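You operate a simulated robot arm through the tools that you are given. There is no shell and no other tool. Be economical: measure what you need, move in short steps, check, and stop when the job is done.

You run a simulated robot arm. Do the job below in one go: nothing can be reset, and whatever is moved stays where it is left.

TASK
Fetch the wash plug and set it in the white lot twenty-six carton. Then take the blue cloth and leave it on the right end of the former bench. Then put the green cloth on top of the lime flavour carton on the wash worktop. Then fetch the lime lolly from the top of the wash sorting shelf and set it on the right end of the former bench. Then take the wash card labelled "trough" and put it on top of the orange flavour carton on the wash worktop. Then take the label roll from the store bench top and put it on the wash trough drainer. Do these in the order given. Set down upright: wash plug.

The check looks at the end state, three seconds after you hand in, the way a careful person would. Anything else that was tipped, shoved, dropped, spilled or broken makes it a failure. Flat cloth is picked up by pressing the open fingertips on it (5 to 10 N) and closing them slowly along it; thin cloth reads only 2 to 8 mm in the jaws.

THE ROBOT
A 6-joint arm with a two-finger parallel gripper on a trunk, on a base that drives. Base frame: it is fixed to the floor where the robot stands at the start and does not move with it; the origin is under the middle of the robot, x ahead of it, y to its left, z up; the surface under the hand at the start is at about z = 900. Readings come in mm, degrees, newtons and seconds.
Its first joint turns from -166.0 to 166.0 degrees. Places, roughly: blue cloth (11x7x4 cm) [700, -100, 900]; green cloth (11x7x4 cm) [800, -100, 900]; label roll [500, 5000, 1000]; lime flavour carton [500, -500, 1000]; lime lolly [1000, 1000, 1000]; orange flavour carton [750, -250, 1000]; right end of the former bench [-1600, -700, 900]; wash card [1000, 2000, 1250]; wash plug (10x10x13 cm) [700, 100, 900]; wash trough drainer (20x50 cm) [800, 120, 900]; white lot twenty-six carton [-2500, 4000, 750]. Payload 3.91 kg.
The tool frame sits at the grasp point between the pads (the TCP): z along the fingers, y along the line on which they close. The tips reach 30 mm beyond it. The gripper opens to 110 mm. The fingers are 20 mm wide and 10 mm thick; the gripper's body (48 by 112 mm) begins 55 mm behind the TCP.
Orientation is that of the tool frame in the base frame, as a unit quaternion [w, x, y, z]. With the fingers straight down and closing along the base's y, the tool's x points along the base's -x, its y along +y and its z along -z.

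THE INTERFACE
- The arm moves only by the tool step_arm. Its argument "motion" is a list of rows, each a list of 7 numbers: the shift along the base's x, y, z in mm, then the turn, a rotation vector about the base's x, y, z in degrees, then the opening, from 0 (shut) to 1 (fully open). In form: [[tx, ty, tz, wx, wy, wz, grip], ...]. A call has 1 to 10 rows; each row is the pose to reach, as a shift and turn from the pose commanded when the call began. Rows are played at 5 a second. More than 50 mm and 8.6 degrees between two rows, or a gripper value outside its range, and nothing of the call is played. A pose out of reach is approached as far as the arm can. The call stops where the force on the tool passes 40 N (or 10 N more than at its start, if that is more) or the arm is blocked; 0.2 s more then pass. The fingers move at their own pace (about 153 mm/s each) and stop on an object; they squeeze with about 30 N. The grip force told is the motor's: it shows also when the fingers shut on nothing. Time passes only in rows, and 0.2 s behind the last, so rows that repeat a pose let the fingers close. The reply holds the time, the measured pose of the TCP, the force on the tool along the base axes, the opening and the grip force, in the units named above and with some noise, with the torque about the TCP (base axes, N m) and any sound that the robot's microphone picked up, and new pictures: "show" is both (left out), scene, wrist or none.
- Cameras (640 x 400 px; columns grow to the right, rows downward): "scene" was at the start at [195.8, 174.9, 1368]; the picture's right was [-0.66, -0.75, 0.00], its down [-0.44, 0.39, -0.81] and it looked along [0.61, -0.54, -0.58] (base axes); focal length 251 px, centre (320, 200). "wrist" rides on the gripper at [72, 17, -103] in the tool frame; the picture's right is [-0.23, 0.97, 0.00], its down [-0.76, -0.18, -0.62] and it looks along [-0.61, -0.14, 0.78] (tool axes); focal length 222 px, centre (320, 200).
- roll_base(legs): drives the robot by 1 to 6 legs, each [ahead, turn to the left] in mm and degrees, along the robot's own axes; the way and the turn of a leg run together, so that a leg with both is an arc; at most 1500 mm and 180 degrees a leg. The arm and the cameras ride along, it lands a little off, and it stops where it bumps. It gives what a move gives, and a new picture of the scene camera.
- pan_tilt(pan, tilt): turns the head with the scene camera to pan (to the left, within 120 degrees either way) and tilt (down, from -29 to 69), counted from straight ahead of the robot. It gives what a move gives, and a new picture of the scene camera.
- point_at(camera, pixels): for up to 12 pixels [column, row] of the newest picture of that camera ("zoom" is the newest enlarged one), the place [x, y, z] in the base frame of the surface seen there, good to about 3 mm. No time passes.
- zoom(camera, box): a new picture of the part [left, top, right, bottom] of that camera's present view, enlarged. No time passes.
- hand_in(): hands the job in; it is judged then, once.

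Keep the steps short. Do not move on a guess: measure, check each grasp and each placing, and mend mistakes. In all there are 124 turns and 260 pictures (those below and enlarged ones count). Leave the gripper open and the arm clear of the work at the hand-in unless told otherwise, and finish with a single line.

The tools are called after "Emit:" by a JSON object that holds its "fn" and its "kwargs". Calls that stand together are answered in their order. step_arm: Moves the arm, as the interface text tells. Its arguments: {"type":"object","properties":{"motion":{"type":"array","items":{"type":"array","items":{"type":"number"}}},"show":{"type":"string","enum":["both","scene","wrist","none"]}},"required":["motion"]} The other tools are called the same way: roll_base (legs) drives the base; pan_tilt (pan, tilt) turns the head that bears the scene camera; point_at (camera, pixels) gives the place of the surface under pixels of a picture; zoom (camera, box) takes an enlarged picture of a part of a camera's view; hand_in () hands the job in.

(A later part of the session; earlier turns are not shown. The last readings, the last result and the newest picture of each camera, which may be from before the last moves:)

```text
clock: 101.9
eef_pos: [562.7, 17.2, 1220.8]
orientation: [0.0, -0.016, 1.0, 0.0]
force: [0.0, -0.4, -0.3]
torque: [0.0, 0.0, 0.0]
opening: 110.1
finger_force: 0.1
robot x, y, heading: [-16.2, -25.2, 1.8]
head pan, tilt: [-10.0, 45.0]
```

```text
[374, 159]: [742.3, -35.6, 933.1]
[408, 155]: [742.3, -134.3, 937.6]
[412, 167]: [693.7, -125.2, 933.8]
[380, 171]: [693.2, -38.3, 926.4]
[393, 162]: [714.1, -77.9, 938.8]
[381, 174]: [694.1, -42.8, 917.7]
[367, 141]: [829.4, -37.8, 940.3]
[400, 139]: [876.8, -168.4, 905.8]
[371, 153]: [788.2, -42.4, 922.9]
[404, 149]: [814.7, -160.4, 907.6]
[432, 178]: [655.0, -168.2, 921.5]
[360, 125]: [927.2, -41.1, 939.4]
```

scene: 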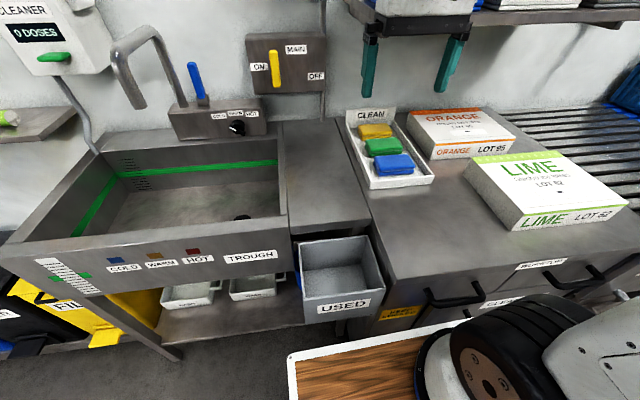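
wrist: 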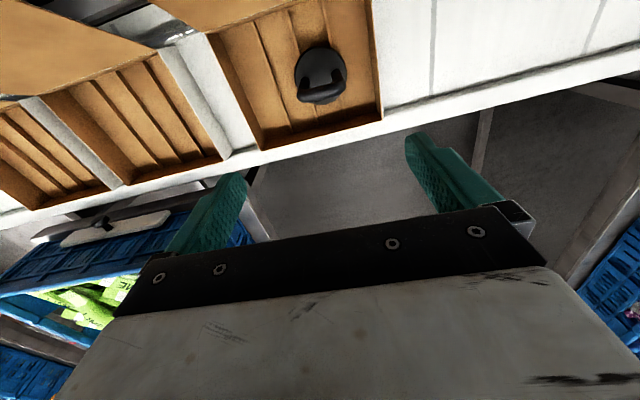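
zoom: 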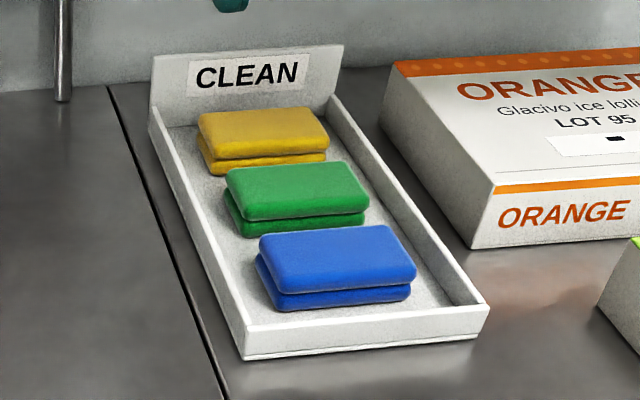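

I measure the edges finely: gap between blue and green, and front gap to the tray wall.

Emit:
{"fn": "point_at", "kwargs": {"camera": "zoom", "pixels": [[330, 231], [330, 226], [330, 222], [335, 285], [340, 303], [340, 312], [340, 318], [340, 322], [345, 332], [300, 210], [300, 232], [410, 215]]}}

Emit:
{"fn": "step_arm", "kwargs": {"motion": [[15, -12, 0, 0, 0, -8.5, 0.9], [30, -24, 0, 0, 0, -17, 0.9], [45, -36, 0, 0, 0, -25.5, 0.9], [60, -48, 0, 0, 0, -34, 0.9], [75, -60, 0, 0, 0, -42.5, 0.9], [90, -70, 0, 0, 0, -51, 0.9], [100, -80, 0, 0, 0, -59.5, 0.9], [110, -85, 0, 0, 0, -68, 0.9], [120, -90, 0, 0, 0, -76.5, 0.9], [130, -95, 0, 0, 0, -85, 0.9]], "show": "both"}}

```text
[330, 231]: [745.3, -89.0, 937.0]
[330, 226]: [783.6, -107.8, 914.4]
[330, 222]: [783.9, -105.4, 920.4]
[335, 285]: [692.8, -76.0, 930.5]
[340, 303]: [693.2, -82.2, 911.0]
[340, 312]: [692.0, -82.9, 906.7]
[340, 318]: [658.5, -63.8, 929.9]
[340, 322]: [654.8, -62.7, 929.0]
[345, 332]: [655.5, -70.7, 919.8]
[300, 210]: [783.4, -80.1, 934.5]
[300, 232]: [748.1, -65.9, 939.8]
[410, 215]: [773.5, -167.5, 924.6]
```

```text
clock: 103.6
eef_pos: [652.6, -46.8, 1234.2]
orientation: [0.006, 0.491, 0.871, 0.0]
force: [-20.0, -5.8, -2.7]
torque: [0.1, -0.21, 0.07]
opening: 89.0
finger_force: 0.0
robot x, y, heading: [-20.0, -26.9, 2.7]
head pan, tilt: [-10.0, 45.0]
stopped in row 8: the force on the tool passed its limit at 43 N (the readings are from after the stop); the commanded pose is now the measured one
```

scene: 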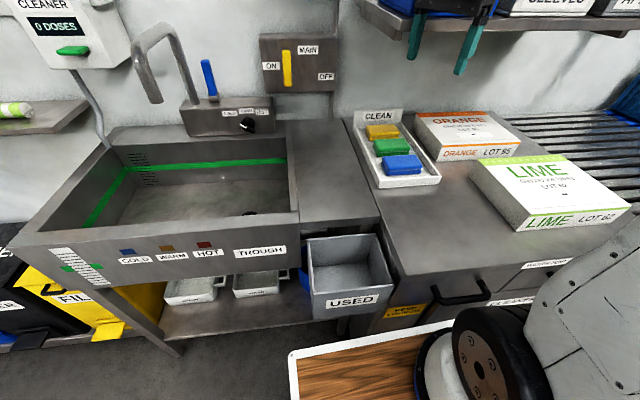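
wrist: 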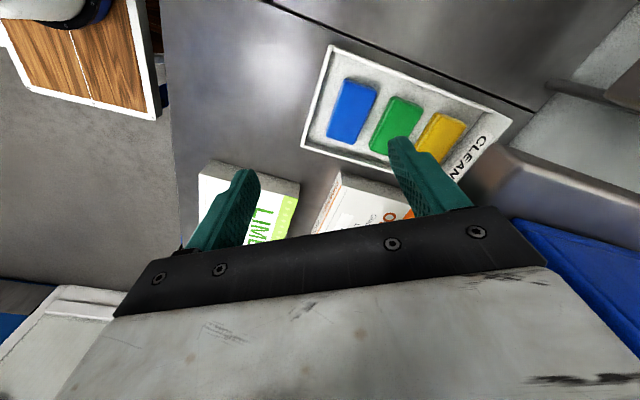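

The hand touched the shelf/boxes in front. I back off at once and inspect the shelf.

Emit:
{"fn": "step_arm", "kwargs": {"motion": [[-40, 0, 0, 0, 0, 0, 0.9], [-80, 0, 0, 0, 0, 0, 0.9]], "show": "none"}}

Emit:
{"fn": "pan_tilt", "kwargs": {"pan": -25, "tilt": 15}}

Emit:
{"fn": "point_at", "kwargs": {"camera": "scene", "pixels": [[320, 200]]}}

```text
clock: 104.2
eef_pos: [580.2, -58.4, 1226.4]
orientation: [0.0, 0.493, 0.87, 0.0]
force: [0.4, 2.3, 0.3]
torque: [-0.2, 0.04, 0.0]
opening: 99.1
finger_force: 0.0
robot x, y, heading: [-17.9, -26.9, 2.2]
head pan, tilt: [-10.0, 45.0]
```

```text
clock: 105.1
eef_pos: [579.4, -65.9, 1228.1]
orientation: [-0.001, 0.495, 0.869, 0.001]
force: [0.2, 0.5, -0.1]
torque: [-0.02, 0.03, 0.0]
opening: 99.2
finger_force: 0.2
robot x, y, heading: [-18.7, -25.7, 2.0]
head pan, tilt: [-25.0, 15.0]
```

scene: 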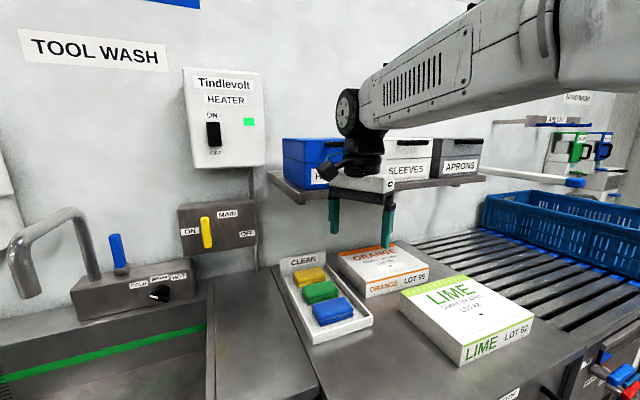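

```text
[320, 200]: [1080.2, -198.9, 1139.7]
```

I measure the shelf edge and boxes.

Emit:
{"fn": "point_at", "kwargs": {"camera": "scene", "pixels": [[300, 200], [285, 185], [320, 196], [300, 165], [310, 178], [405, 170], [460, 165], [430, 184], [480, 178]]}}

Emit:
{"fn": "zoom", "kwargs": {"camera": "scene", "box": [240, 110, 500, 270]}}

```text
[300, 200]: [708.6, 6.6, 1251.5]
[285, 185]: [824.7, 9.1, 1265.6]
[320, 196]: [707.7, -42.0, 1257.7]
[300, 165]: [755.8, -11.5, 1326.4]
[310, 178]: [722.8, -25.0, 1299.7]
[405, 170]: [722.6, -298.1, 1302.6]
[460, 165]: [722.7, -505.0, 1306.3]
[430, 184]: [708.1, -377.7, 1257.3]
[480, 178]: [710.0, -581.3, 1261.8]
```

```text
2.46 times, centred on (370, 190) of scene
```

zoom: 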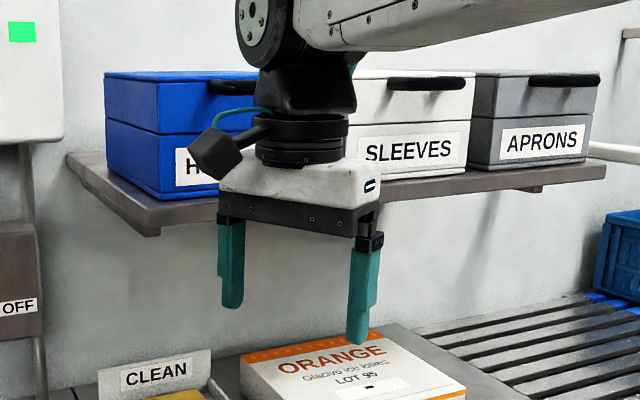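

The bump was against the shelf edge (x 708, z≈1245–1262); the boxes are all still flush at x≈722, unmoved. So I must reach in under the shelf. I back the base 130 mm, for a flatter forearm.

Emit:
{"fn": "roll_base", "kwargs": {"legs": [[-130, -2]]}}

Emit:
{"fn": "pan_tilt", "kwargs": {"pan": -10, "tilt": 32}}

Emit:
{"fn": "step_arm", "kwargs": {"motion": [[0, 0, 0, 0, 0, -8, 0.77], [0, 0, -20, 0, 0, -16, 0.77], [10, 0, -50, 0, 0, -24, 0.77], [20, 0, -90, 0, 0, -30.6, 0.77], [40, 0, -130, 0, 0, -30.6, 0.77]], "show": "both"}}

```text
clock: 106.4
eef_pos: [447.9, -90.1, 1225.8]
orientation: [-0.001, 0.511, 0.859, 0.002]
force: [0.1, 0.1, 0.1]
torque: [0.03, 0.01, 0.04]
opening: 99.0
finger_force: 0.0
robot x, y, heading: [-145.7, -27.7, 0.6]
head pan, tilt: [-25.0, 15.0]
```

scene: 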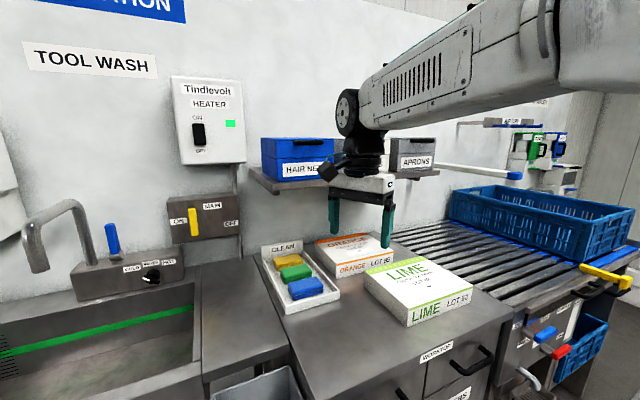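

```text
clock: 107.2
eef_pos: [447.7, -89.3, 1227.2]
orientation: [-0.002, 0.51, 0.86, 0.001]
force: [0.3, 0.3, 0.0]
torque: [0.0, 0.01, 0.02]
opening: 98.8
finger_force: 0.1
robot x, y, heading: [-147.9, -26.6, 0.4]
head pan, tilt: [-10.0, 32.0]
```

scene: 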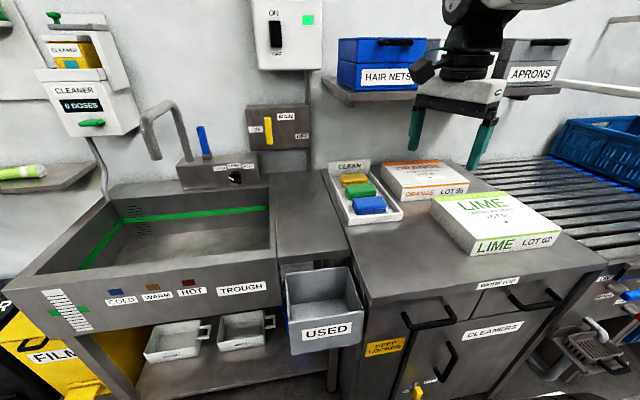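

```text
clock: 108.4
eef_pos: [489.0, -88.5, 1096.8]
orientation: [0.0, 0.72, 0.694, 0.002]
force: [-0.1, 0.3, -0.2]
torque: [-0.01, -0.05, 0.0]
opening: 84.8
finger_force: 0.1
robot x, y, heading: [-148.5, -28.0, 0.4]
head pan, tilt: [-10.0, 32.0]
```

scene: 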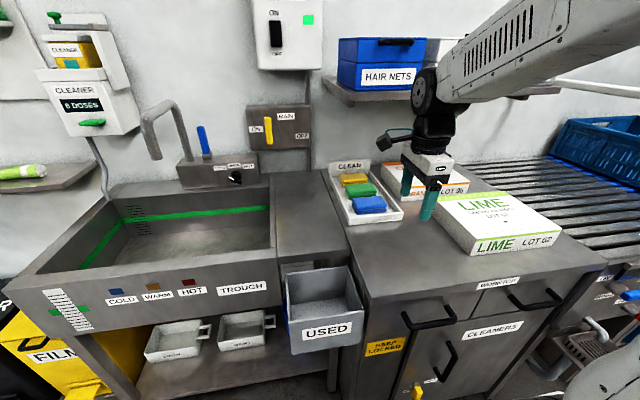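
wrist: 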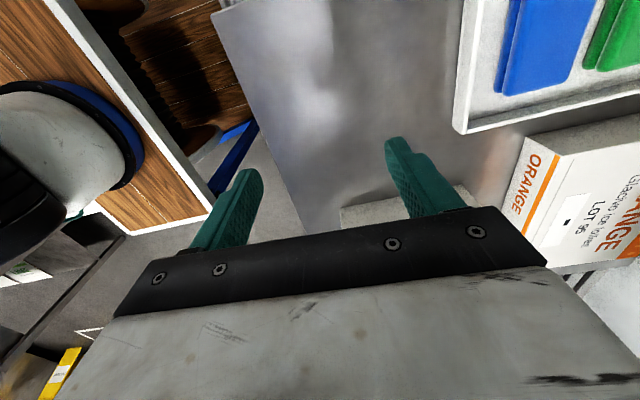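

Now I measure wheel and forearm tops relative to the TCP, and re-measure blue cloth from this picture.

Emit:
{"fn": "point_at", "kwargs": {"camera": "scene", "pixels": [[426, 70], [424, 92], [440, 70], [470, 40], [520, 8], [470, 85], [360, 205], [372, 208], [358, 192], [385, 205], [372, 214], [500, 90]]}}

Emit:
{"fn": "zoom", "kwargs": {"camera": "scene", "box": [320, 150, 420, 235]}}

```text
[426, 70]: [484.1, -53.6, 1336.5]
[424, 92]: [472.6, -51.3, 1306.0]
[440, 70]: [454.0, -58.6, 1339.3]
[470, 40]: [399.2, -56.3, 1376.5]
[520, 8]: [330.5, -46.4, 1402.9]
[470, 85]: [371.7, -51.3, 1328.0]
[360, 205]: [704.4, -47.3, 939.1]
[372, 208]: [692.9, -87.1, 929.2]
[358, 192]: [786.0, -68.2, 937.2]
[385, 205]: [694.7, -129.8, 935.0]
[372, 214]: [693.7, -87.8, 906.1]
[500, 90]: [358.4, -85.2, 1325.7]
```

```text
4.71 times, centred on (370, 192) of scene
```

zoom: 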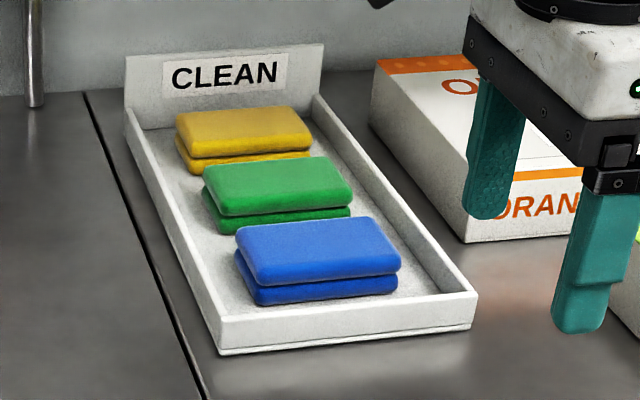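

The wheel top is at TCP+245, so at TCP 978 it clears the shelf underside (~1243). I go down in front first, then creep in above the blue cloth at x=720.

Emit:
{"fn": "step_arm", "kwargs": {"motion": [[30, 2, -40, 0, 0, 2, 0.77], [60, 2, -80, 0, 0, 2, 0.77], [100, 2, -118, 0, 0, 2, 0.77], [145, 2, -118, 0, 0, 2, 0.77], [190, 2, -118, 0, 0, 2, 0.77], [231, 2, -118, 0, 0, 2, 0.77]], "show": "both"}}

Emit:
{"fn": "zoom", "kwargs": {"camera": "scene", "box": [280, 20, 480, 240]}}

```text
refused: row 3 steps farther than a row can; nothing moved
```

```text
1.82 times, centred on (380, 130) of scene
```

zoom: 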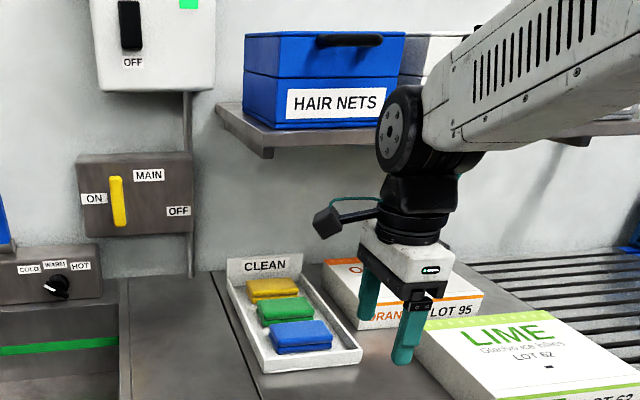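

A row was a little too long; I split it.

Emit:
{"fn": "step_arm", "kwargs": {"motion": [[30, 2, -38, 0, 0, 2, 0.77], [60, 2, -76, 0, 0, 2, 0.77], [85, 2, -118, 0, 0, 2, 0.77], [125, 2, -118, 0, 0, 2, 0.77], [160, 2, -118, 0, 0, 2, 0.77], [195, 2, -118, 0, 0, 2, 0.77], [231, 2, -118, 0, 0, 2, 0.77]], "show": "both"}}

Emit:
{"fn": "zoom", "kwargs": {"camera": "scene", "box": [280, 20, 480, 240]}}

```text
clock: 110.0
eef_pos: [719.5, -85.3, 980.1]
orientation: [0.0, 0.707, 0.707, 0.002]
force: [0.0, -0.8, 0.8]
torque: [0.02, 0.0, -0.03]
opening: 84.7
finger_force: 0.0
robot x, y, heading: [-148.9, -29.0, 0.1]
head pan, tilt: [-10.0, 32.0]
```

scene: 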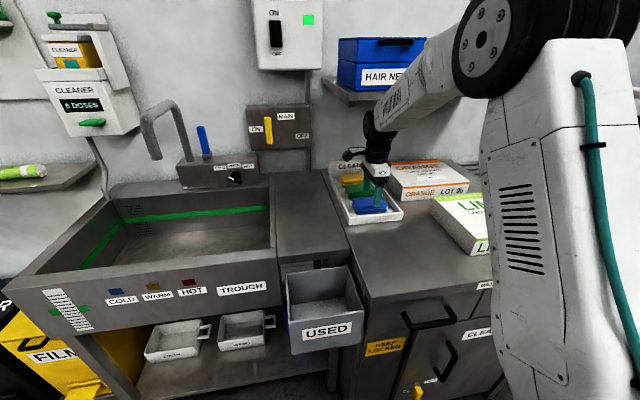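
wrist: 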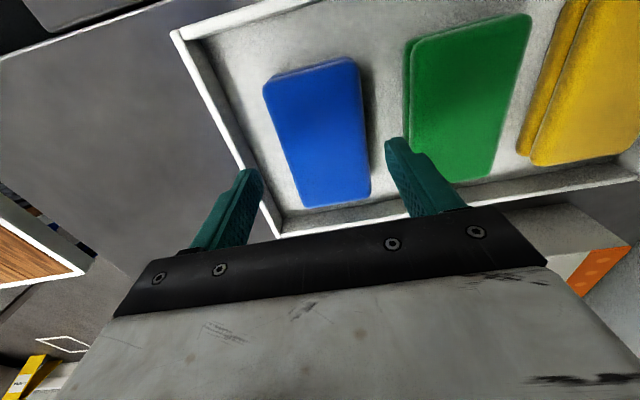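

```text
1.82 times, centred on (380, 130) of scene
```

zoom: 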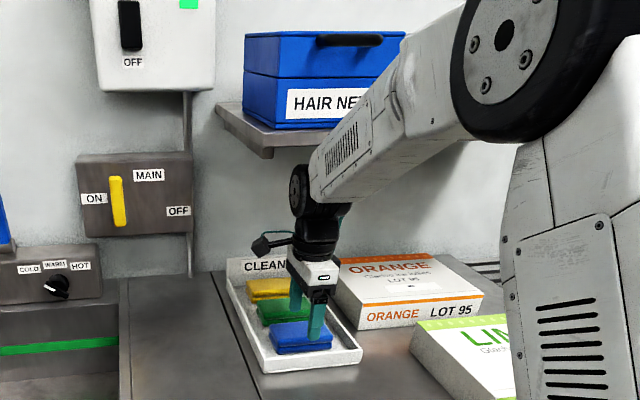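

In position with clearance. I measure the blue and green edges in the wrist picture.

Emit:
{"fn": "point_at", "kwargs": {"camera": "wrist", "pixels": [[270, 110], [300, 195], [362, 110], [368, 180], [310, 66], [340, 62], [336, 198], [408, 110], [335, 130], [240, 160], [275, 228], [390, 150]]}}

Emit:
{"fn": "point_at", "kwargs": {"camera": "scene", "pixels": [[371, 112], [378, 115], [400, 85], [420, 65], [440, 50]]}}

```text
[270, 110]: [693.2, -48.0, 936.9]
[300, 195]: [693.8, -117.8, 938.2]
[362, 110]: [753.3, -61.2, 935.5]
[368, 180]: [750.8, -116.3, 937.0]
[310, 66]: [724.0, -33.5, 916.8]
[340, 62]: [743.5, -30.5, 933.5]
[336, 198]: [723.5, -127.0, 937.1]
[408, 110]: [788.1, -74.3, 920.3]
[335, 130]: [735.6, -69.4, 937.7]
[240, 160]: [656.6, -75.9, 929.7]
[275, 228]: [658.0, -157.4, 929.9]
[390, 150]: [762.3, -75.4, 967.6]
```

```text
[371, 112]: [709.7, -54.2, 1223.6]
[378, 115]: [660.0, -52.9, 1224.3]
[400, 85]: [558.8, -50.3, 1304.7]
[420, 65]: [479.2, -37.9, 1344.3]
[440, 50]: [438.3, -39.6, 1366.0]
```

Blue spans x 691–755, y -129…-31. I shift +3,+2 and lower to TCP 941 (tips 911, tray floor ≈905), then close slowly.

Emit:
{"fn": "step_arm", "kwargs": {"motion": [[3, 2, 0, 0, 0, 0, 0.77], [3, 2, -20, 0, 0, 0, 0.77], [3, 2, -39, 0, 0, 0, 0.77], [3, 2, -39, 0, 0, 0, 0.65], [3, 2, -39, 0, 0, 0, 0.52], [3, 2, -39, 0, 0, 0, 0.4], [3, 2, -39, 0, 0, 0, 0.3], [3, 2, -39, 0, 0, 0, 0.3]], "show": "both"}}

```text
clock: 111.8
eef_pos: [722.2, -83.1, 939.4]
orientation: [0.0, 0.707, 0.707, 0.002]
force: [0.5, -0.4, -0.6]
torque: [0.01, -0.05, 0.0]
opening: 61.3
finger_force: 30.4
robot x, y, heading: [-144.3, -31.2, 0.3]
head pan, tilt: [-10.0, 32.0]
```

scene: 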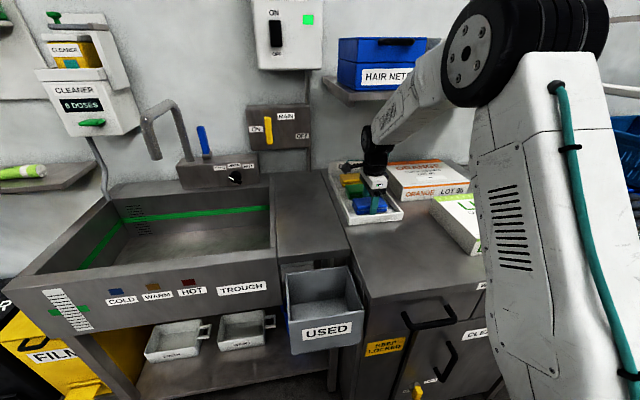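
wrist: 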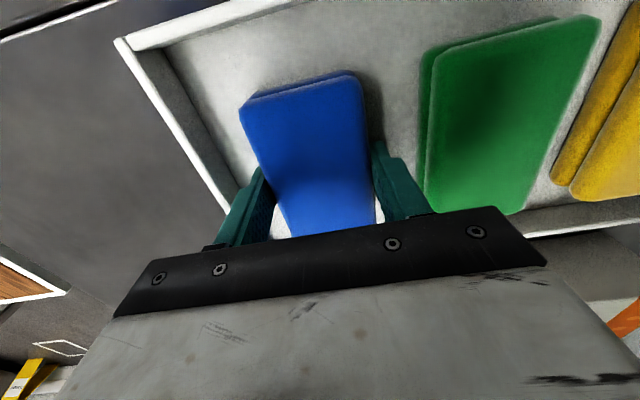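

Gripped at 61.3 mm, 30 N. I lift 42 mm and withdraw along -x from under the shelf, then up.

Emit:
{"fn": "step_arm", "kwargs": {"motion": [[0, 0, 20, 0, 0, 0, 0.3], [0, 0, 42, 0, 0, 0, 0.3], [-40, 0, 42, 0, 0, 0, 0.3], [-80, 0, 42, 0, 0, 0, 0.3], [-120, 0, 50, 0, 0, 0, 0.3], [-150, 0, 85, 0, 0, 0, 0.3], [-180, 0, 125, 0, 0, 0, 0.3], [-210, 0, 165, 0, 0, 0, 0.3], [-235, 0, 200, 0, 0, 0, 0.3]], "show": "both"}}

Emit:
{"fn": "pan_tilt", "kwargs": {"pan": -118, "tilt": 25}}

```text
clock: 113.8
eef_pos: [485.2, -86.0, 1139.7]
orientation: [-0.001, 0.706, 0.708, 0.001]
force: [1.2, 0.4, -0.8]
torque: [-0.01, 0.01, 0.03]
opening: 61.1
finger_force: 30.6
robot x, y, heading: [-146.7, -32.1, 0.3]
head pan, tilt: [-10.0, 32.0]
```

scene: 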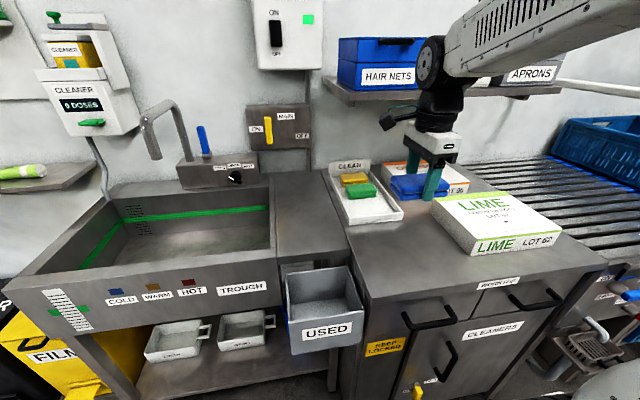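
wrist: 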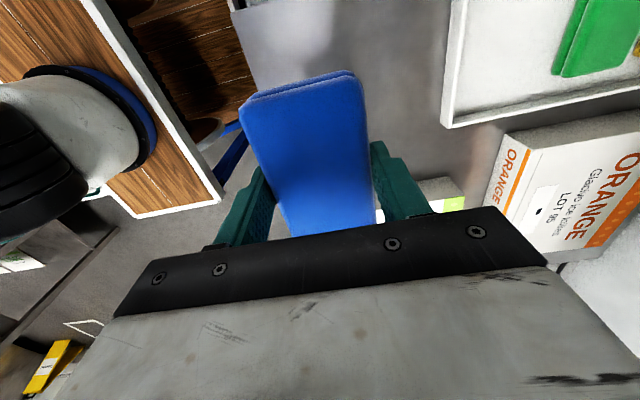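

```text
clock: 115.7
eef_pos: [485.7, -85.7, 1139.7]
orientation: [-0.001, 0.707, 0.707, 0.002]
force: [-0.6, 0.3, -1.3]
torque: [0.05, 0.0, 0.0]
opening: 61.2
finger_force: 30.0
robot x, y, heading: [-144.9, -28.8, 0.4]
head pan, tilt: [-118.0, 25.0]
```

scene: 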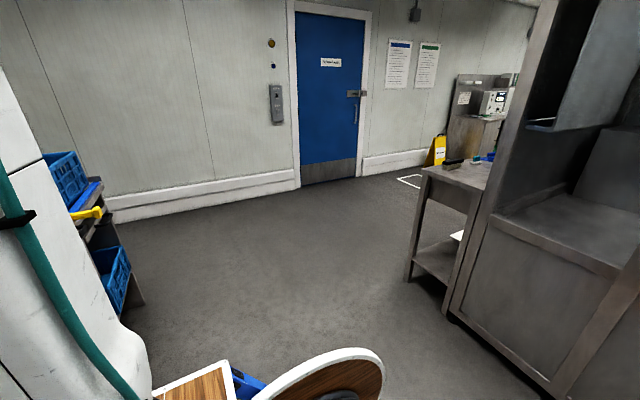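

The cloth is held. The former bench is at right (460,180). I measure its corners, legs and surrounding floor.

Emit:
{"fn": "point_at", "kwargs": {"camera": "scene", "pixels": [[423, 172], [480, 190], [425, 215], [408, 275], [445, 310], [452, 165], [478, 158], [490, 180], [380, 240], [560, 210], [500, 215], [350, 200]]}}

Emit:
{"fn": "zoom", "kwargs": {"camera": "scene", "box": [380, 60, 560, 320]}}

```text
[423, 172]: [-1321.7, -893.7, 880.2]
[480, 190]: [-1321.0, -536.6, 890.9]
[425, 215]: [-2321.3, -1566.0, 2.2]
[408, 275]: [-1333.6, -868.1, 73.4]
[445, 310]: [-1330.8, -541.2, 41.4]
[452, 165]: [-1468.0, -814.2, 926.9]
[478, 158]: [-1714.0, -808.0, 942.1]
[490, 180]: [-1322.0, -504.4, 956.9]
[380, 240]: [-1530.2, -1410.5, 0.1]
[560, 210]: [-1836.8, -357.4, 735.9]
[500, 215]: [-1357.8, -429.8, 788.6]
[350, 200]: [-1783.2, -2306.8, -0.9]
```

```text
1.54 times, centred on (470, 190) of scene
```

zoom: 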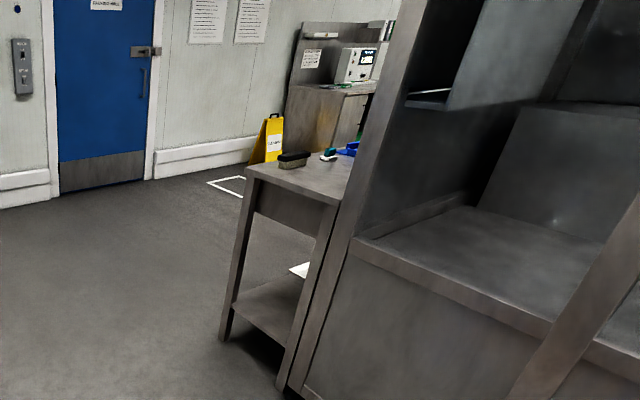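

The bench runs from x=-1321, front edge y=-894, top ≈890. I drive around to its front side.

Emit:
{"fn": "roll_base", "kwargs": {"legs": [[0, -110], [1350, 0], [0, -48.5], [800, 0]]}}

Emit:
{"fn": "pan_tilt", "kwargs": {"pan": -60, "tilt": 30}}

```text
clock: 133.2
eef_pos: [-1987.9, -1755.5, 1139.4]
orientation: [0.002, 0.827, -0.562, 0.002]
force: [-0.6, -1.0, 0.0]
torque: [0.02, -0.03, 0.0]
opening: 61.4
finger_force: 29.6
robot x, y, heading: [-1379.4, -1578.6, -158.2]
head pan, tilt: [-118.0, 25.0]
```

scene: 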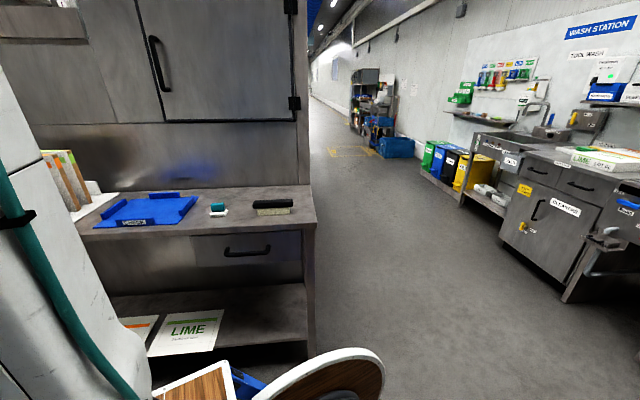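

```text
clock: 134.4
eef_pos: [-1987.0, -1756.3, 1140.6]
orientation: [0.002, 0.828, -0.561, 0.001]
force: [-1.2, -0.6, -1.7]
torque: [0.01, -0.04, 0.01]
opening: 61.4
finger_force: 30.2
robot x, y, heading: [-1380.7, -1576.8, -158.3]
head pan, tilt: [-60.0, 30.0]
```

scene: 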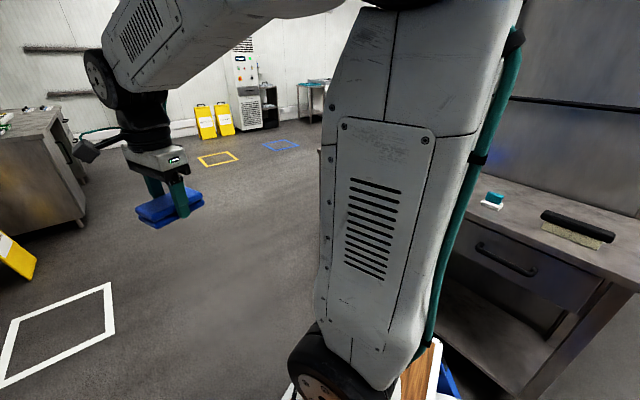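

The bench's right end carries a brush and a stamp. I turn to face the bench.

Emit:
{"fn": "roll_base", "kwargs": {"legs": [[0, -111.5]]}}

Emit:
{"fn": "pan_tilt", "kwargs": {"pan": 0, "tilt": 42}}

```text
clock: 139.5
eef_pos: [-1313.8, -945.8, 1139.5]
orientation: [-0.001, 0.007, 1.0, 0.001]
force: [0.9, 0.1, -0.8]
torque: [0.03, 0.03, 0.01]
opening: 61.4
finger_force: 30.1
robot x, y, heading: [-1376.3, -1574.1, 89.6]
head pan, tilt: [-60.0, 30.0]
```

scene: 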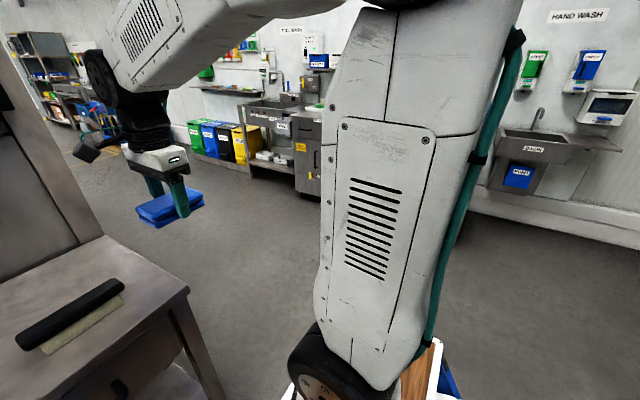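

```text
clock: 140.8
eef_pos: [-1312.9, -946.3, 1140.1]
orientation: [-0.001, 0.007, 1.0, 0.001]
force: [-0.4, 0.1, -2.1]
torque: [-0.01, 0.02, 0.01]
opening: 61.4
finger_force: 30.9
robot x, y, heading: [-1379.9, -1574.2, 89.5]
head pan, tilt: [0.0, 42.0]
```

scene: 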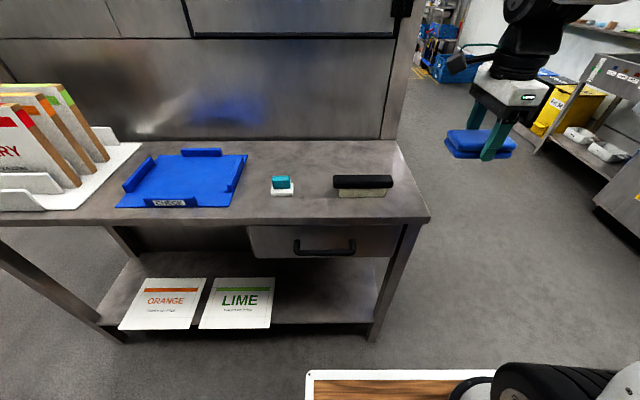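

I measure the bench top around the brush and stamp.

Emit:
{"fn": "point_at", "kwargs": {"camera": "scene", "pixels": [[335, 188], [392, 186], [362, 193], [362, 174], [362, 160], [282, 190], [425, 215], [400, 145], [272, 145], [245, 170], [310, 205], [410, 180]]}}

Emit:
{"fn": "zoom", "kwargs": {"camera": "scene", "box": [220, 120, 440, 250]}}

```text
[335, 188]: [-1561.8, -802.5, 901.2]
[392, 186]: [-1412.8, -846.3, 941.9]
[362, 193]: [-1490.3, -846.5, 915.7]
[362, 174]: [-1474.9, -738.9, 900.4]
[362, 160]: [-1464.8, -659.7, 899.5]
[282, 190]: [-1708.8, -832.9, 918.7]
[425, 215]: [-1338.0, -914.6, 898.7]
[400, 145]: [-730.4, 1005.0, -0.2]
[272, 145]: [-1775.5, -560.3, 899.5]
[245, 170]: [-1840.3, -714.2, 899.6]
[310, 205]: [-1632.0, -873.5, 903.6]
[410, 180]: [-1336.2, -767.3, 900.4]
```

```text
2.91 times, centred on (330, 185) of scene
```

zoom: 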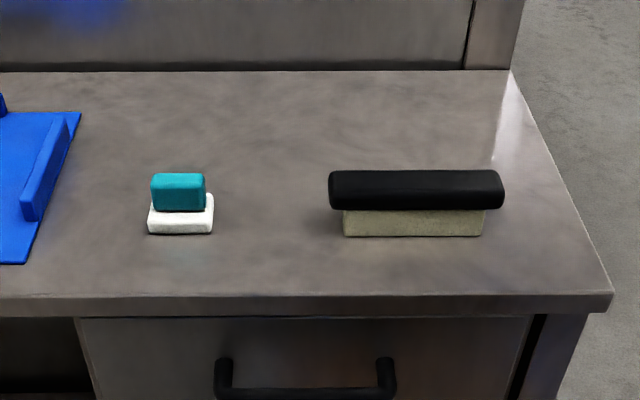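

Behind the brush is free (y -770…-560). I set the blue cloth at (-1470, -675). I move over first at height.

Emit:
{"fn": "step_arm", "kwargs": {"motion": [[-26, 40, 0, 0, 0, 0, 0.3], [-52, 80, 0, 0, 0, 0, 0.3], [-78, 120, 0, 0, 0, 0, 0.3], [-104, 160, 0, 0, 0, 0, 0.3], [-130, 200, 0, 0, 0, 0, 0.3], [-150, 240, -10, 0, 0, 0, 0.3], [-157, 270, -40, 0, 0, 0, 0.3], [-157, 270, -85, 0, 0, 0, 0.3], [-157, 270, -130, 0, 0, 0, 0.3], [-157, 270, -175, 0, 0, 0, 0.3]], "show": "both"}}

```text
clock: 143.0
eef_pos: [-1468.1, -674.6, 963.7]
orientation: [-0.002, 0.007, 1.0, 0.001]
force: [-0.3, 0.6, 0.3]
torque: [0.01, 0.0, 0.0]
opening: 61.2
finger_force: 29.9
robot x, y, heading: [-1379.0, -1576.3, 89.7]
head pan, tilt: [0.0, 42.0]
```

scene: 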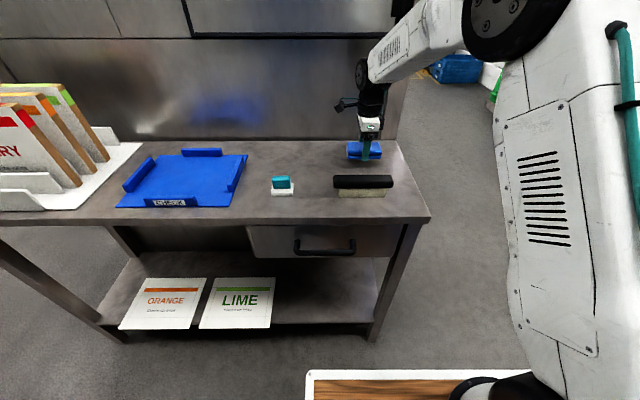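
wrist: 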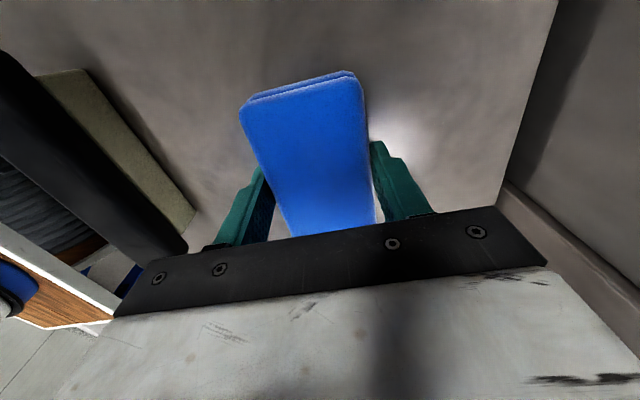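

Clear of the brush. I lower to touch.

Emit:
{"fn": "step_arm", "kwargs": {"motion": [[0, 0, -12, 0, 0, 0, 0.3], [0, 0, -22, 0, 0, 0, 0.3], [0, 0, -26, 0, 0, 0, 0.3], [0, 0, -28, 0, 0, 0, 0.3]], "show": "none"}}

```text
clock: 144.0
eef_pos: [-1471.0, -675.0, 935.5]
orientation: [-0.001, 0.006, 1.0, 0.001]
force: [-0.4, 0.5, -1.1]
torque: [0.0, -0.01, 0.02]
opening: 61.1
finger_force: 30.2
robot x, y, heading: [-1376.3, -1576.9, 89.6]
head pan, tilt: [0.0, 42.0]
```

Emit:
{"fn": "step_arm", "kwargs": {"motion": [[0, 0, -1.5, 0, 0, 0, 0.3], [0, 0, -3, 0, 0, 0, 0.3]], "show": "none"}}

```text
clock: 144.6
eef_pos: [-1470.8, -675.4, 932.6]
orientation: [-0.002, 0.007, 1.0, 0.001]
force: [-0.2, 0.3, -1.8]
torque: [-0.02, 0.01, 0.03]
opening: 61.0
finger_force: 29.4
robot x, y, heading: [-1378.9, -1574.8, 89.6]
head pan, tilt: [0.0, 42.0]
```

Bottom within about 2 mm of the bench. I release, opening moderately, and rise.

Emit:
{"fn": "step_arm", "kwargs": {"motion": [[0, 0, 0, 0, 0, 0, 0.6], [0, 0, 0, 0, 0, 0, 0.85], [0, 0, 0, 0, 0, 0, 0.85], [0, 0, 40, 0, 0, 0, 0.85], [0, 0, 85, 0, 0, 0, 0.85], [0, 0, 130, 0, 0, 0, 0.85], [0, -40, 160, 0, 0, 0, 0.85], [0, -85, 180, 0, 0, 0, 0.85], [20, -130, 195, 0, 0, 0, 0.85], [40, -170, 205, 0, 0, 0, 0.85]], "show": "both"}}

Emit:
{"fn": "step_arm", "kwargs": {"motion": [[20, -40, 10, 0, 0, 0, 0.85], [50, -75, 20, 0, 0, 0, 0.85], [80, -90, 20, 0, 0, 0, 0.85]], "show": "none"}}

Emit:
{"fn": "zoom", "kwargs": {"camera": "scene", "box": [240, 110, 450, 240]}}

```text
refused: row 9 steps farther than a row can; nothing moved
```

```text
clock: 145.4
eef_pos: [-1390.7, -767.3, 956.6]
orientation: [-0.002, 0.006, 1.0, 0.001]
force: [0.6, 0.1, -0.2]
torque: [-0.02, 0.0, 0.0]
opening: 93.6
finger_force: 0.2
robot x, y, heading: [-1380.5, -1574.4, 89.5]
head pan, tilt: [0.0, 42.0]
```

```text
3.05 times, centred on (345, 175) of scene
```

zoom: 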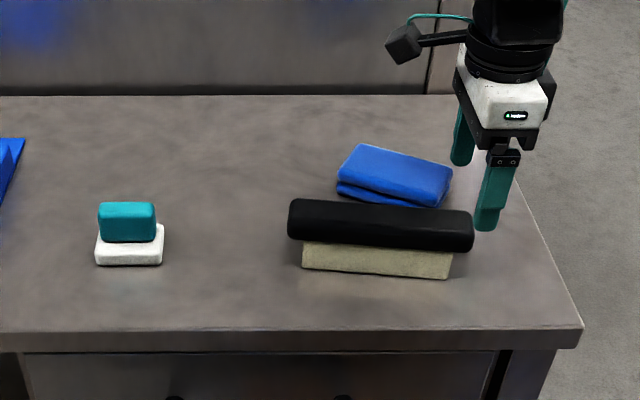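

A mistake: the first call was refused and the follow-up ran low, dragging the cloth against the brush, which now looks slightly turned. I raise the arm clear and measure.

Emit:
{"fn": "step_arm", "kwargs": {"motion": [[0, 0, 40, 0, 0, 0, 0.85], [0, 0, 85, 0, 0, 0, 0.85], [0, 0, 130, 0, 0, 0, 0.85], [10, -40, 150, 0, 0, 0, 0.85], [20, -80, 170, 0, 0, 0, 0.85], [40, -120, 180, 0, 0, 0, 0.85], [60, -160, 190, 0, 0, 0, 0.85]], "show": "scene"}}

Emit:
{"fn": "zoom", "kwargs": {"camera": "scene", "box": [220, 120, 440, 250]}}

Emit:
{"fn": "point_at", "kwargs": {"camera": "zoom", "pixels": [[345, 236], [483, 236], [343, 212], [486, 212], [332, 175], [500, 175], [330, 205], [503, 205], [180, 230], [345, 225], [480, 225], [415, 190]]}}

```text
clock: 147.0
eef_pos: [-1327.2, -925.6, 1144.2]
orientation: [-0.002, 0.006, 1.0, 0.0]
force: [-1.0, -0.5, 0.1]
torque: [0.0, -0.01, -0.06]
opening: 93.4
finger_force: 0.0
robot x, y, heading: [-1381.9, -1577.0, 89.2]
head pan, tilt: [0.0, 42.0]
```

scene: 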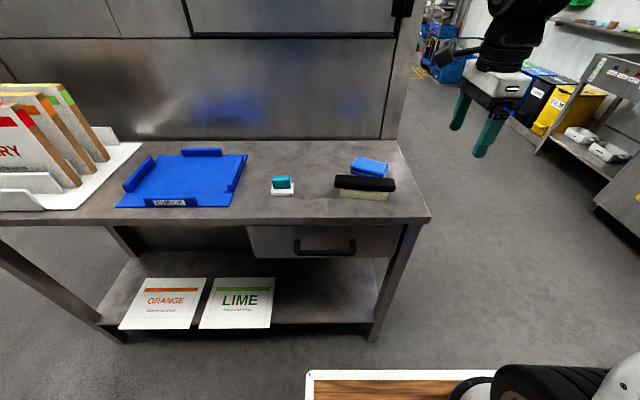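

```text
2.91 times, centred on (330, 185) of scene
```

zoom: 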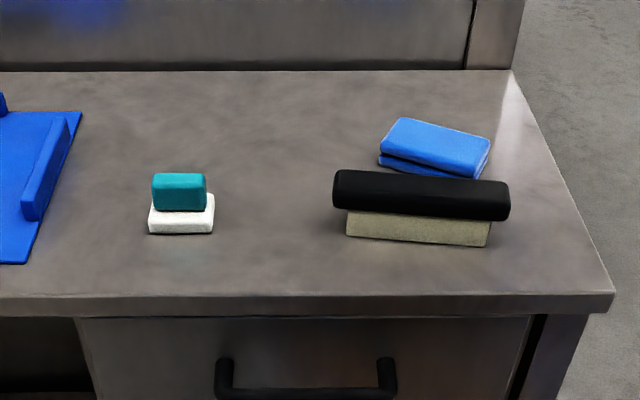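

```text
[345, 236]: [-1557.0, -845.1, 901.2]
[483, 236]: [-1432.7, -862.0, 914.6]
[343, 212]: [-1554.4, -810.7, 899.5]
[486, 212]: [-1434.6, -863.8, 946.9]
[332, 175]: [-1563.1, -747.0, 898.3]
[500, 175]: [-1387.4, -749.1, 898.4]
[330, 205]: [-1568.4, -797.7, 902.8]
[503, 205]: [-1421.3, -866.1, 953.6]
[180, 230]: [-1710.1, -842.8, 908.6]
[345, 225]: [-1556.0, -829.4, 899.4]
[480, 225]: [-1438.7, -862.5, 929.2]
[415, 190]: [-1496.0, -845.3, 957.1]
```

The brush's right end moved about 14 mm towards me. I will restore it. First a look from above with the wrist camera.

Emit:
{"fn": "step_arm", "kwargs": {"motion": [[-40, 25, 0, 0, 0, 0, 0.85], [-80, 50, 0, 0, 0, 0, 0.85], [-120, 75, 0, 0, 0, 0, 0.85], [-140, 110, 0, 0, 0, 0, 0.85], [-140, 140, 0, 0, 0, 0, 0.85]], "show": "wrist"}}

Emit:
{"fn": "zoom", "kwargs": {"camera": "wrist", "box": [140, 0, 460, 200]}}

```text
clock: 148.2
eef_pos: [-1472.1, -785.0, 1143.1]
orientation: [-0.001, 0.007, 1.0, 0.002]
force: [0.2, -0.2, -0.1]
torque: [0.02, -0.01, 0.01]
opening: 93.6
finger_force: 0.0
robot x, y, heading: [-1378.2, -1572.1, 89.7]
head pan, tilt: [0.0, 42.0]
```

wrist: 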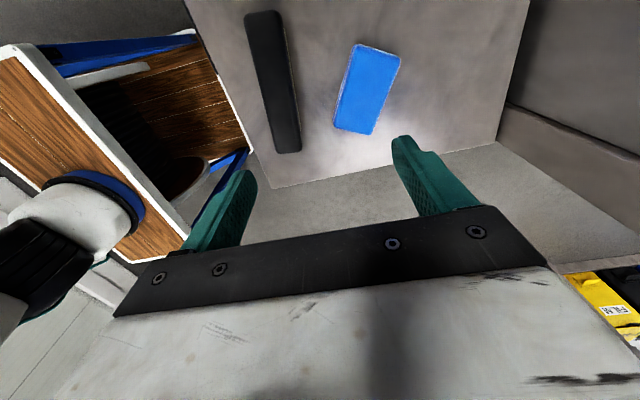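

```text
2.00 times, centred on (300, 100) of wrist
```

zoom: 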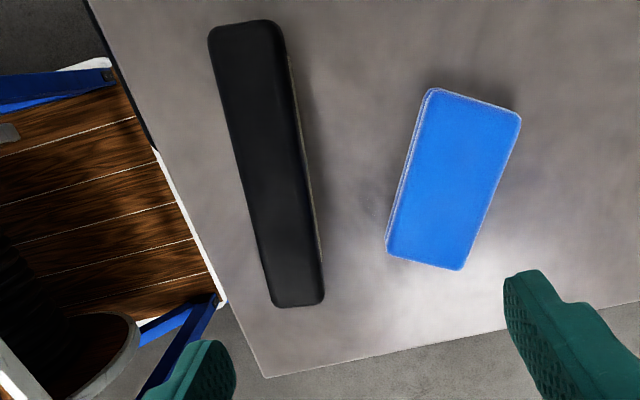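

The cloth lies free about 50 mm behind the brush; only the brush's end was nudged by a finger. I measure the brush's top and the cloth.

Emit:
{"fn": "point_at", "kwargs": {"camera": "zoom", "pixels": [[217, 40], [225, 80], [247, 190], [268, 290], [278, 40], [288, 100], [302, 190], [318, 285], [430, 95], [515, 115], [390, 250], [460, 265]]}}

Emit:
{"fn": "point_at", "kwargs": {"camera": "wrist", "pixels": [[262, 14], [288, 150]]}}

```text
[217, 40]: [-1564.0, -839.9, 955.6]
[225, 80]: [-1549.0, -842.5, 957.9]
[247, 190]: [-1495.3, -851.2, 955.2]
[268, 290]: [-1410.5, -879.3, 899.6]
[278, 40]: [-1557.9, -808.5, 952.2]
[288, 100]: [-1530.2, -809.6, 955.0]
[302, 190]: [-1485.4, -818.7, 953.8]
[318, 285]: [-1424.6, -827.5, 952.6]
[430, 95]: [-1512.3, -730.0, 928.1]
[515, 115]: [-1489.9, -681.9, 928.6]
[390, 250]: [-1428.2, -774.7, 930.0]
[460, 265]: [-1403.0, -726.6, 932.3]
```

```text
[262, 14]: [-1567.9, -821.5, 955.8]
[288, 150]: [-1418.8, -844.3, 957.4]
```

Brush axis is now turned by -8.5° and its centre at (-1493,-833); originally straight along x with centre ≈(-1497,-825). I go over it, aligned, opening 0.65.

Emit:
{"fn": "step_arm", "kwargs": {"motion": [[-10, -24, -20, 0, 0, -4.25, 0.65], [-21.4, -48, -40, 0, 0, -8.5, 0.65], [-21.4, -48, -85, 0, 0, -8.5, 0.65], [-21.4, -48, -125, 0, 0, -8.5, 0.65]], "show": "both"}}

Emit:
{"fn": "point_at", "kwargs": {"camera": "wrist", "pixels": [[240, 60], [255, 110], [300, 60], [320, 110]]}}

```text
clock: 149.2
eef_pos: [-1492.2, -833.0, 1019.6]
orientation: [-0.001, 0.081, 0.997, 0.001]
force: [-0.4, -0.7, -0.3]
torque: [0.01, 0.0, -0.01]
opening: 71.4
finger_force: 0.0
robot x, y, heading: [-1380.3, -1575.0, 89.6]
head pan, tilt: [0.0, 42.0]
```

scene: 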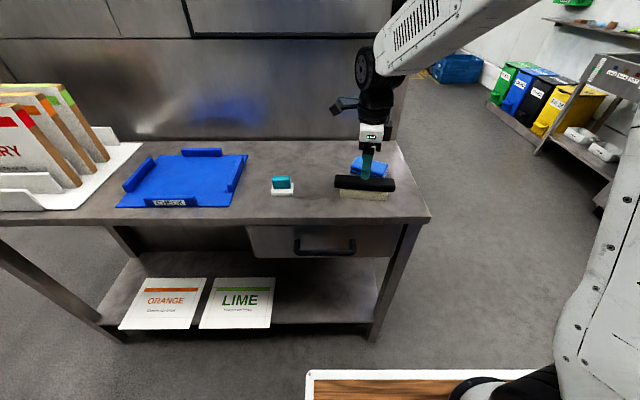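
wrist: 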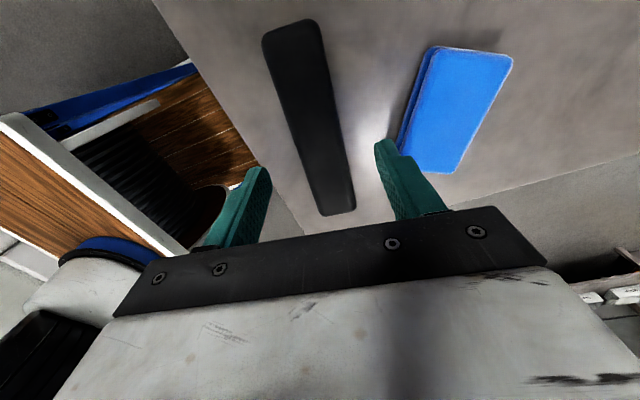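

```text
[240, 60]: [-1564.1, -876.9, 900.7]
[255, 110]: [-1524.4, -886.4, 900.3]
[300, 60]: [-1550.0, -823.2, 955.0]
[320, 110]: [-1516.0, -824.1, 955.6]
```

Emit:
{"fn": "point_at", "kwargs": {"camera": "wrist", "pixels": [[270, 60], [285, 105], [303, 155], [318, 200], [326, 60], [335, 110], [344, 160], [352, 198], [290, 25], [338, 212]]}}

```text
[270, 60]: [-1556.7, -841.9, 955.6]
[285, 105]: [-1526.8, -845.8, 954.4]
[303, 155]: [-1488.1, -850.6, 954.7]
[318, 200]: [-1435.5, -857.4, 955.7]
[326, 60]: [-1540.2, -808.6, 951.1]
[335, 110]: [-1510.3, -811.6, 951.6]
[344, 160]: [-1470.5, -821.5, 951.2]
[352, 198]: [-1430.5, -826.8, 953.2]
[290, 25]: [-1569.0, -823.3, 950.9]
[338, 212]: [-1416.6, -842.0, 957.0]
```

Consistent: angle ≈-8.3°, centre y -833. I lower to TCP 946 and close on the handle.

Emit:
{"fn": "step_arm", "kwargs": {"motion": [[0, 0, -40, 0, 0, 0, 0.65], [0, 0, -72, 0, 0, 0, 0.65], [0, 0, -72, 0, 0, 0, 0.5], [0, 0, -72, 0, 0, 0, 0.35], [0, 0, -72, 0, 0, 0, 0.2], [0, 0, -72, 0, 0, 0, 0.2]], "show": "wrist"}}

```text
clock: 150.6
eef_pos: [-1494.8, -835.5, 947.7]
orientation: [-0.001, 0.081, 0.997, 0.001]
force: [-0.2, 0.6, 0.5]
torque: [0.0, -0.02, 0.02]
opening: 39.6
finger_force: 30.1
robot x, y, heading: [-1380.2, -1577.2, 89.4]
head pan, tilt: [0.0, 42.0]
```

wrist: 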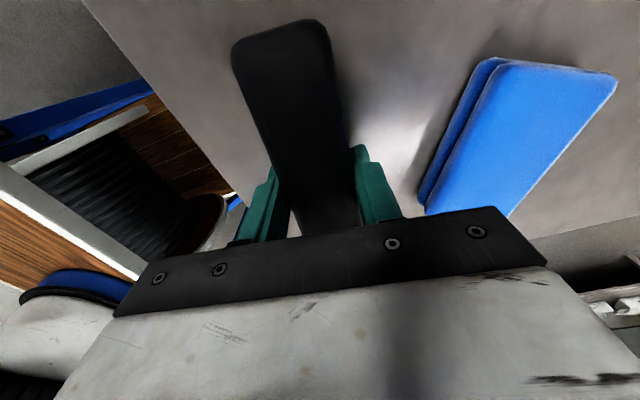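

Held at 39.6 mm. I lift 5 mm, turn +9.2°, shift (-3.5,+8), lower again.

Emit:
{"fn": "step_arm", "kwargs": {"motion": [[0, 0, 5, 0, 0, 0, 0.2], [-1.5, 4, 5, 0, 0, 4.6, 0.2], [-3.5, 8, 5, 0, 0, 9.2, 0.2], [-3.5, 8, 5, 0, 0, 9.2, 0.2], [-3.5, 8, 2, 0, 0, 9.2, 0.2], [-3.5, 8, 0, 0, 0, 9.2, 0.2]], "show": "none"}}

Emit:
{"fn": "zoom", "kwargs": {"camera": "scene", "box": [220, 120, 440, 250]}}

```text
clock: 152.0
eef_pos: [-1495.5, -826.0, 946.5]
orientation: [-0.002, 0.0, 1.0, 0.001]
force: [0.1, 0.7, -1.1]
torque: [-0.04, 0.02, 0.0]
opening: 39.6
finger_force: 30.2
robot x, y, heading: [-1378.0, -1574.7, 89.7]
head pan, tilt: [0.0, 42.0]
```

```text
2.91 times, centred on (330, 185) of scene
```

zoom: 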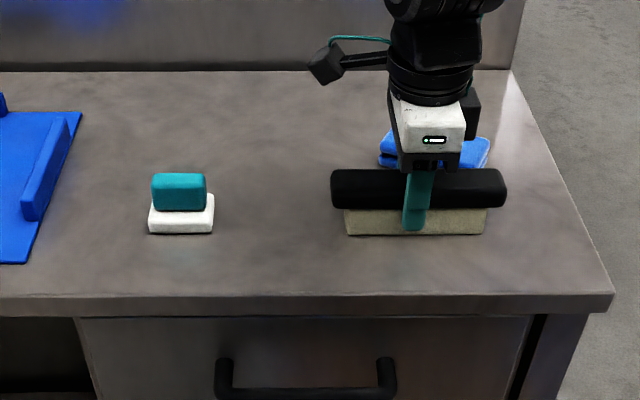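

That matches the original outline within about a pixel (bristles 343–486, bottom row 236). I lower 1.5 mm, release and rise.

Emit:
{"fn": "step_arm", "kwargs": {"motion": [[-1, -1, -1, 0, 0, 0, 0.2], [-1, -1, -1.5, 0, 0, 0, 0.3], [-1, -1, -1.5, 0, 0, 0, 0.6], [-1, -1, -1.5, 0, 0, 0, 0.65], [-1, -1, 40, 0, 0, 0, 0.65], [-1, -1, 85, 0, 0, 0, 0.65], [-1, -1, 130, 0, 0, 0, 0.65], [-1, -1, 175, 0, 0, 0, 0.65]], "show": "none"}}

```text
clock: 153.8
eef_pos: [-1495.0, -827.4, 1121.3]
orientation: [-0.002, 0.001, 1.0, 0.001]
force: [-0.4, 0.3, -1.0]
torque: [-0.01, 0.01, 0.0]
opening: 71.4
finger_force: 0.2
robot x, y, heading: [-1382.1, -1576.8, 89.7]
head pan, tilt: [0.0, 42.0]
```

Now I draw the arm back and check.

Emit:
{"fn": "step_arm", "kwargs": {"motion": [[30, -30, 10, 0, 0, 0, 0.85], [60, -60, 20, 0, 0, 0, 0.85], [90, -90, 20, 0, 0, 0, 0.85], [120, -110, 20, 0, 0, 0, 0.85], [150, -130, 20, 0, 0, 0, 0.85]], "show": "scene"}}

Emit:
{"fn": "zoom", "kwargs": {"camera": "scene", "box": [220, 120, 440, 250]}}

```text
clock: 155.0
eef_pos: [-1349.8, -958.8, 1142.6]
orientation: [-0.002, 0.001, 1.0, 0.001]
force: [0.2, 0.5, -0.7]
torque: [-0.04, -0.01, -0.01]
opening: 93.3
finger_force: 0.1
robot x, y, heading: [-1380.1, -1576.2, 89.4]
head pan, tilt: [0.0, 42.0]
```

scene: 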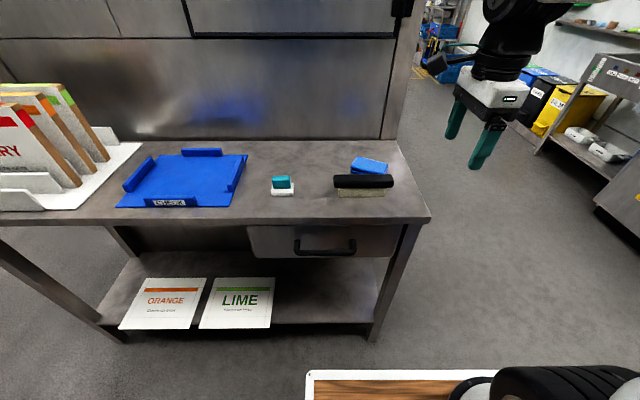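

```text
2.91 times, centred on (330, 185) of scene
```

zoom: 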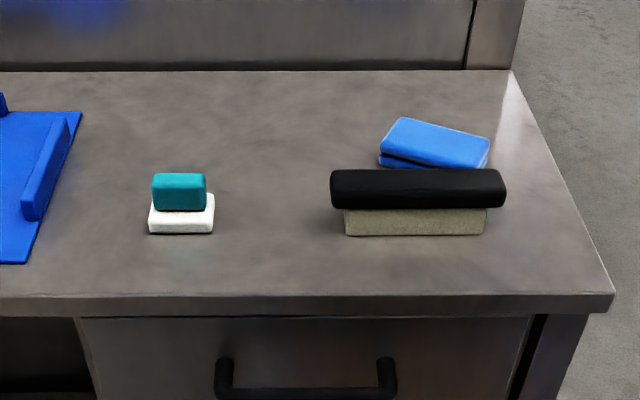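

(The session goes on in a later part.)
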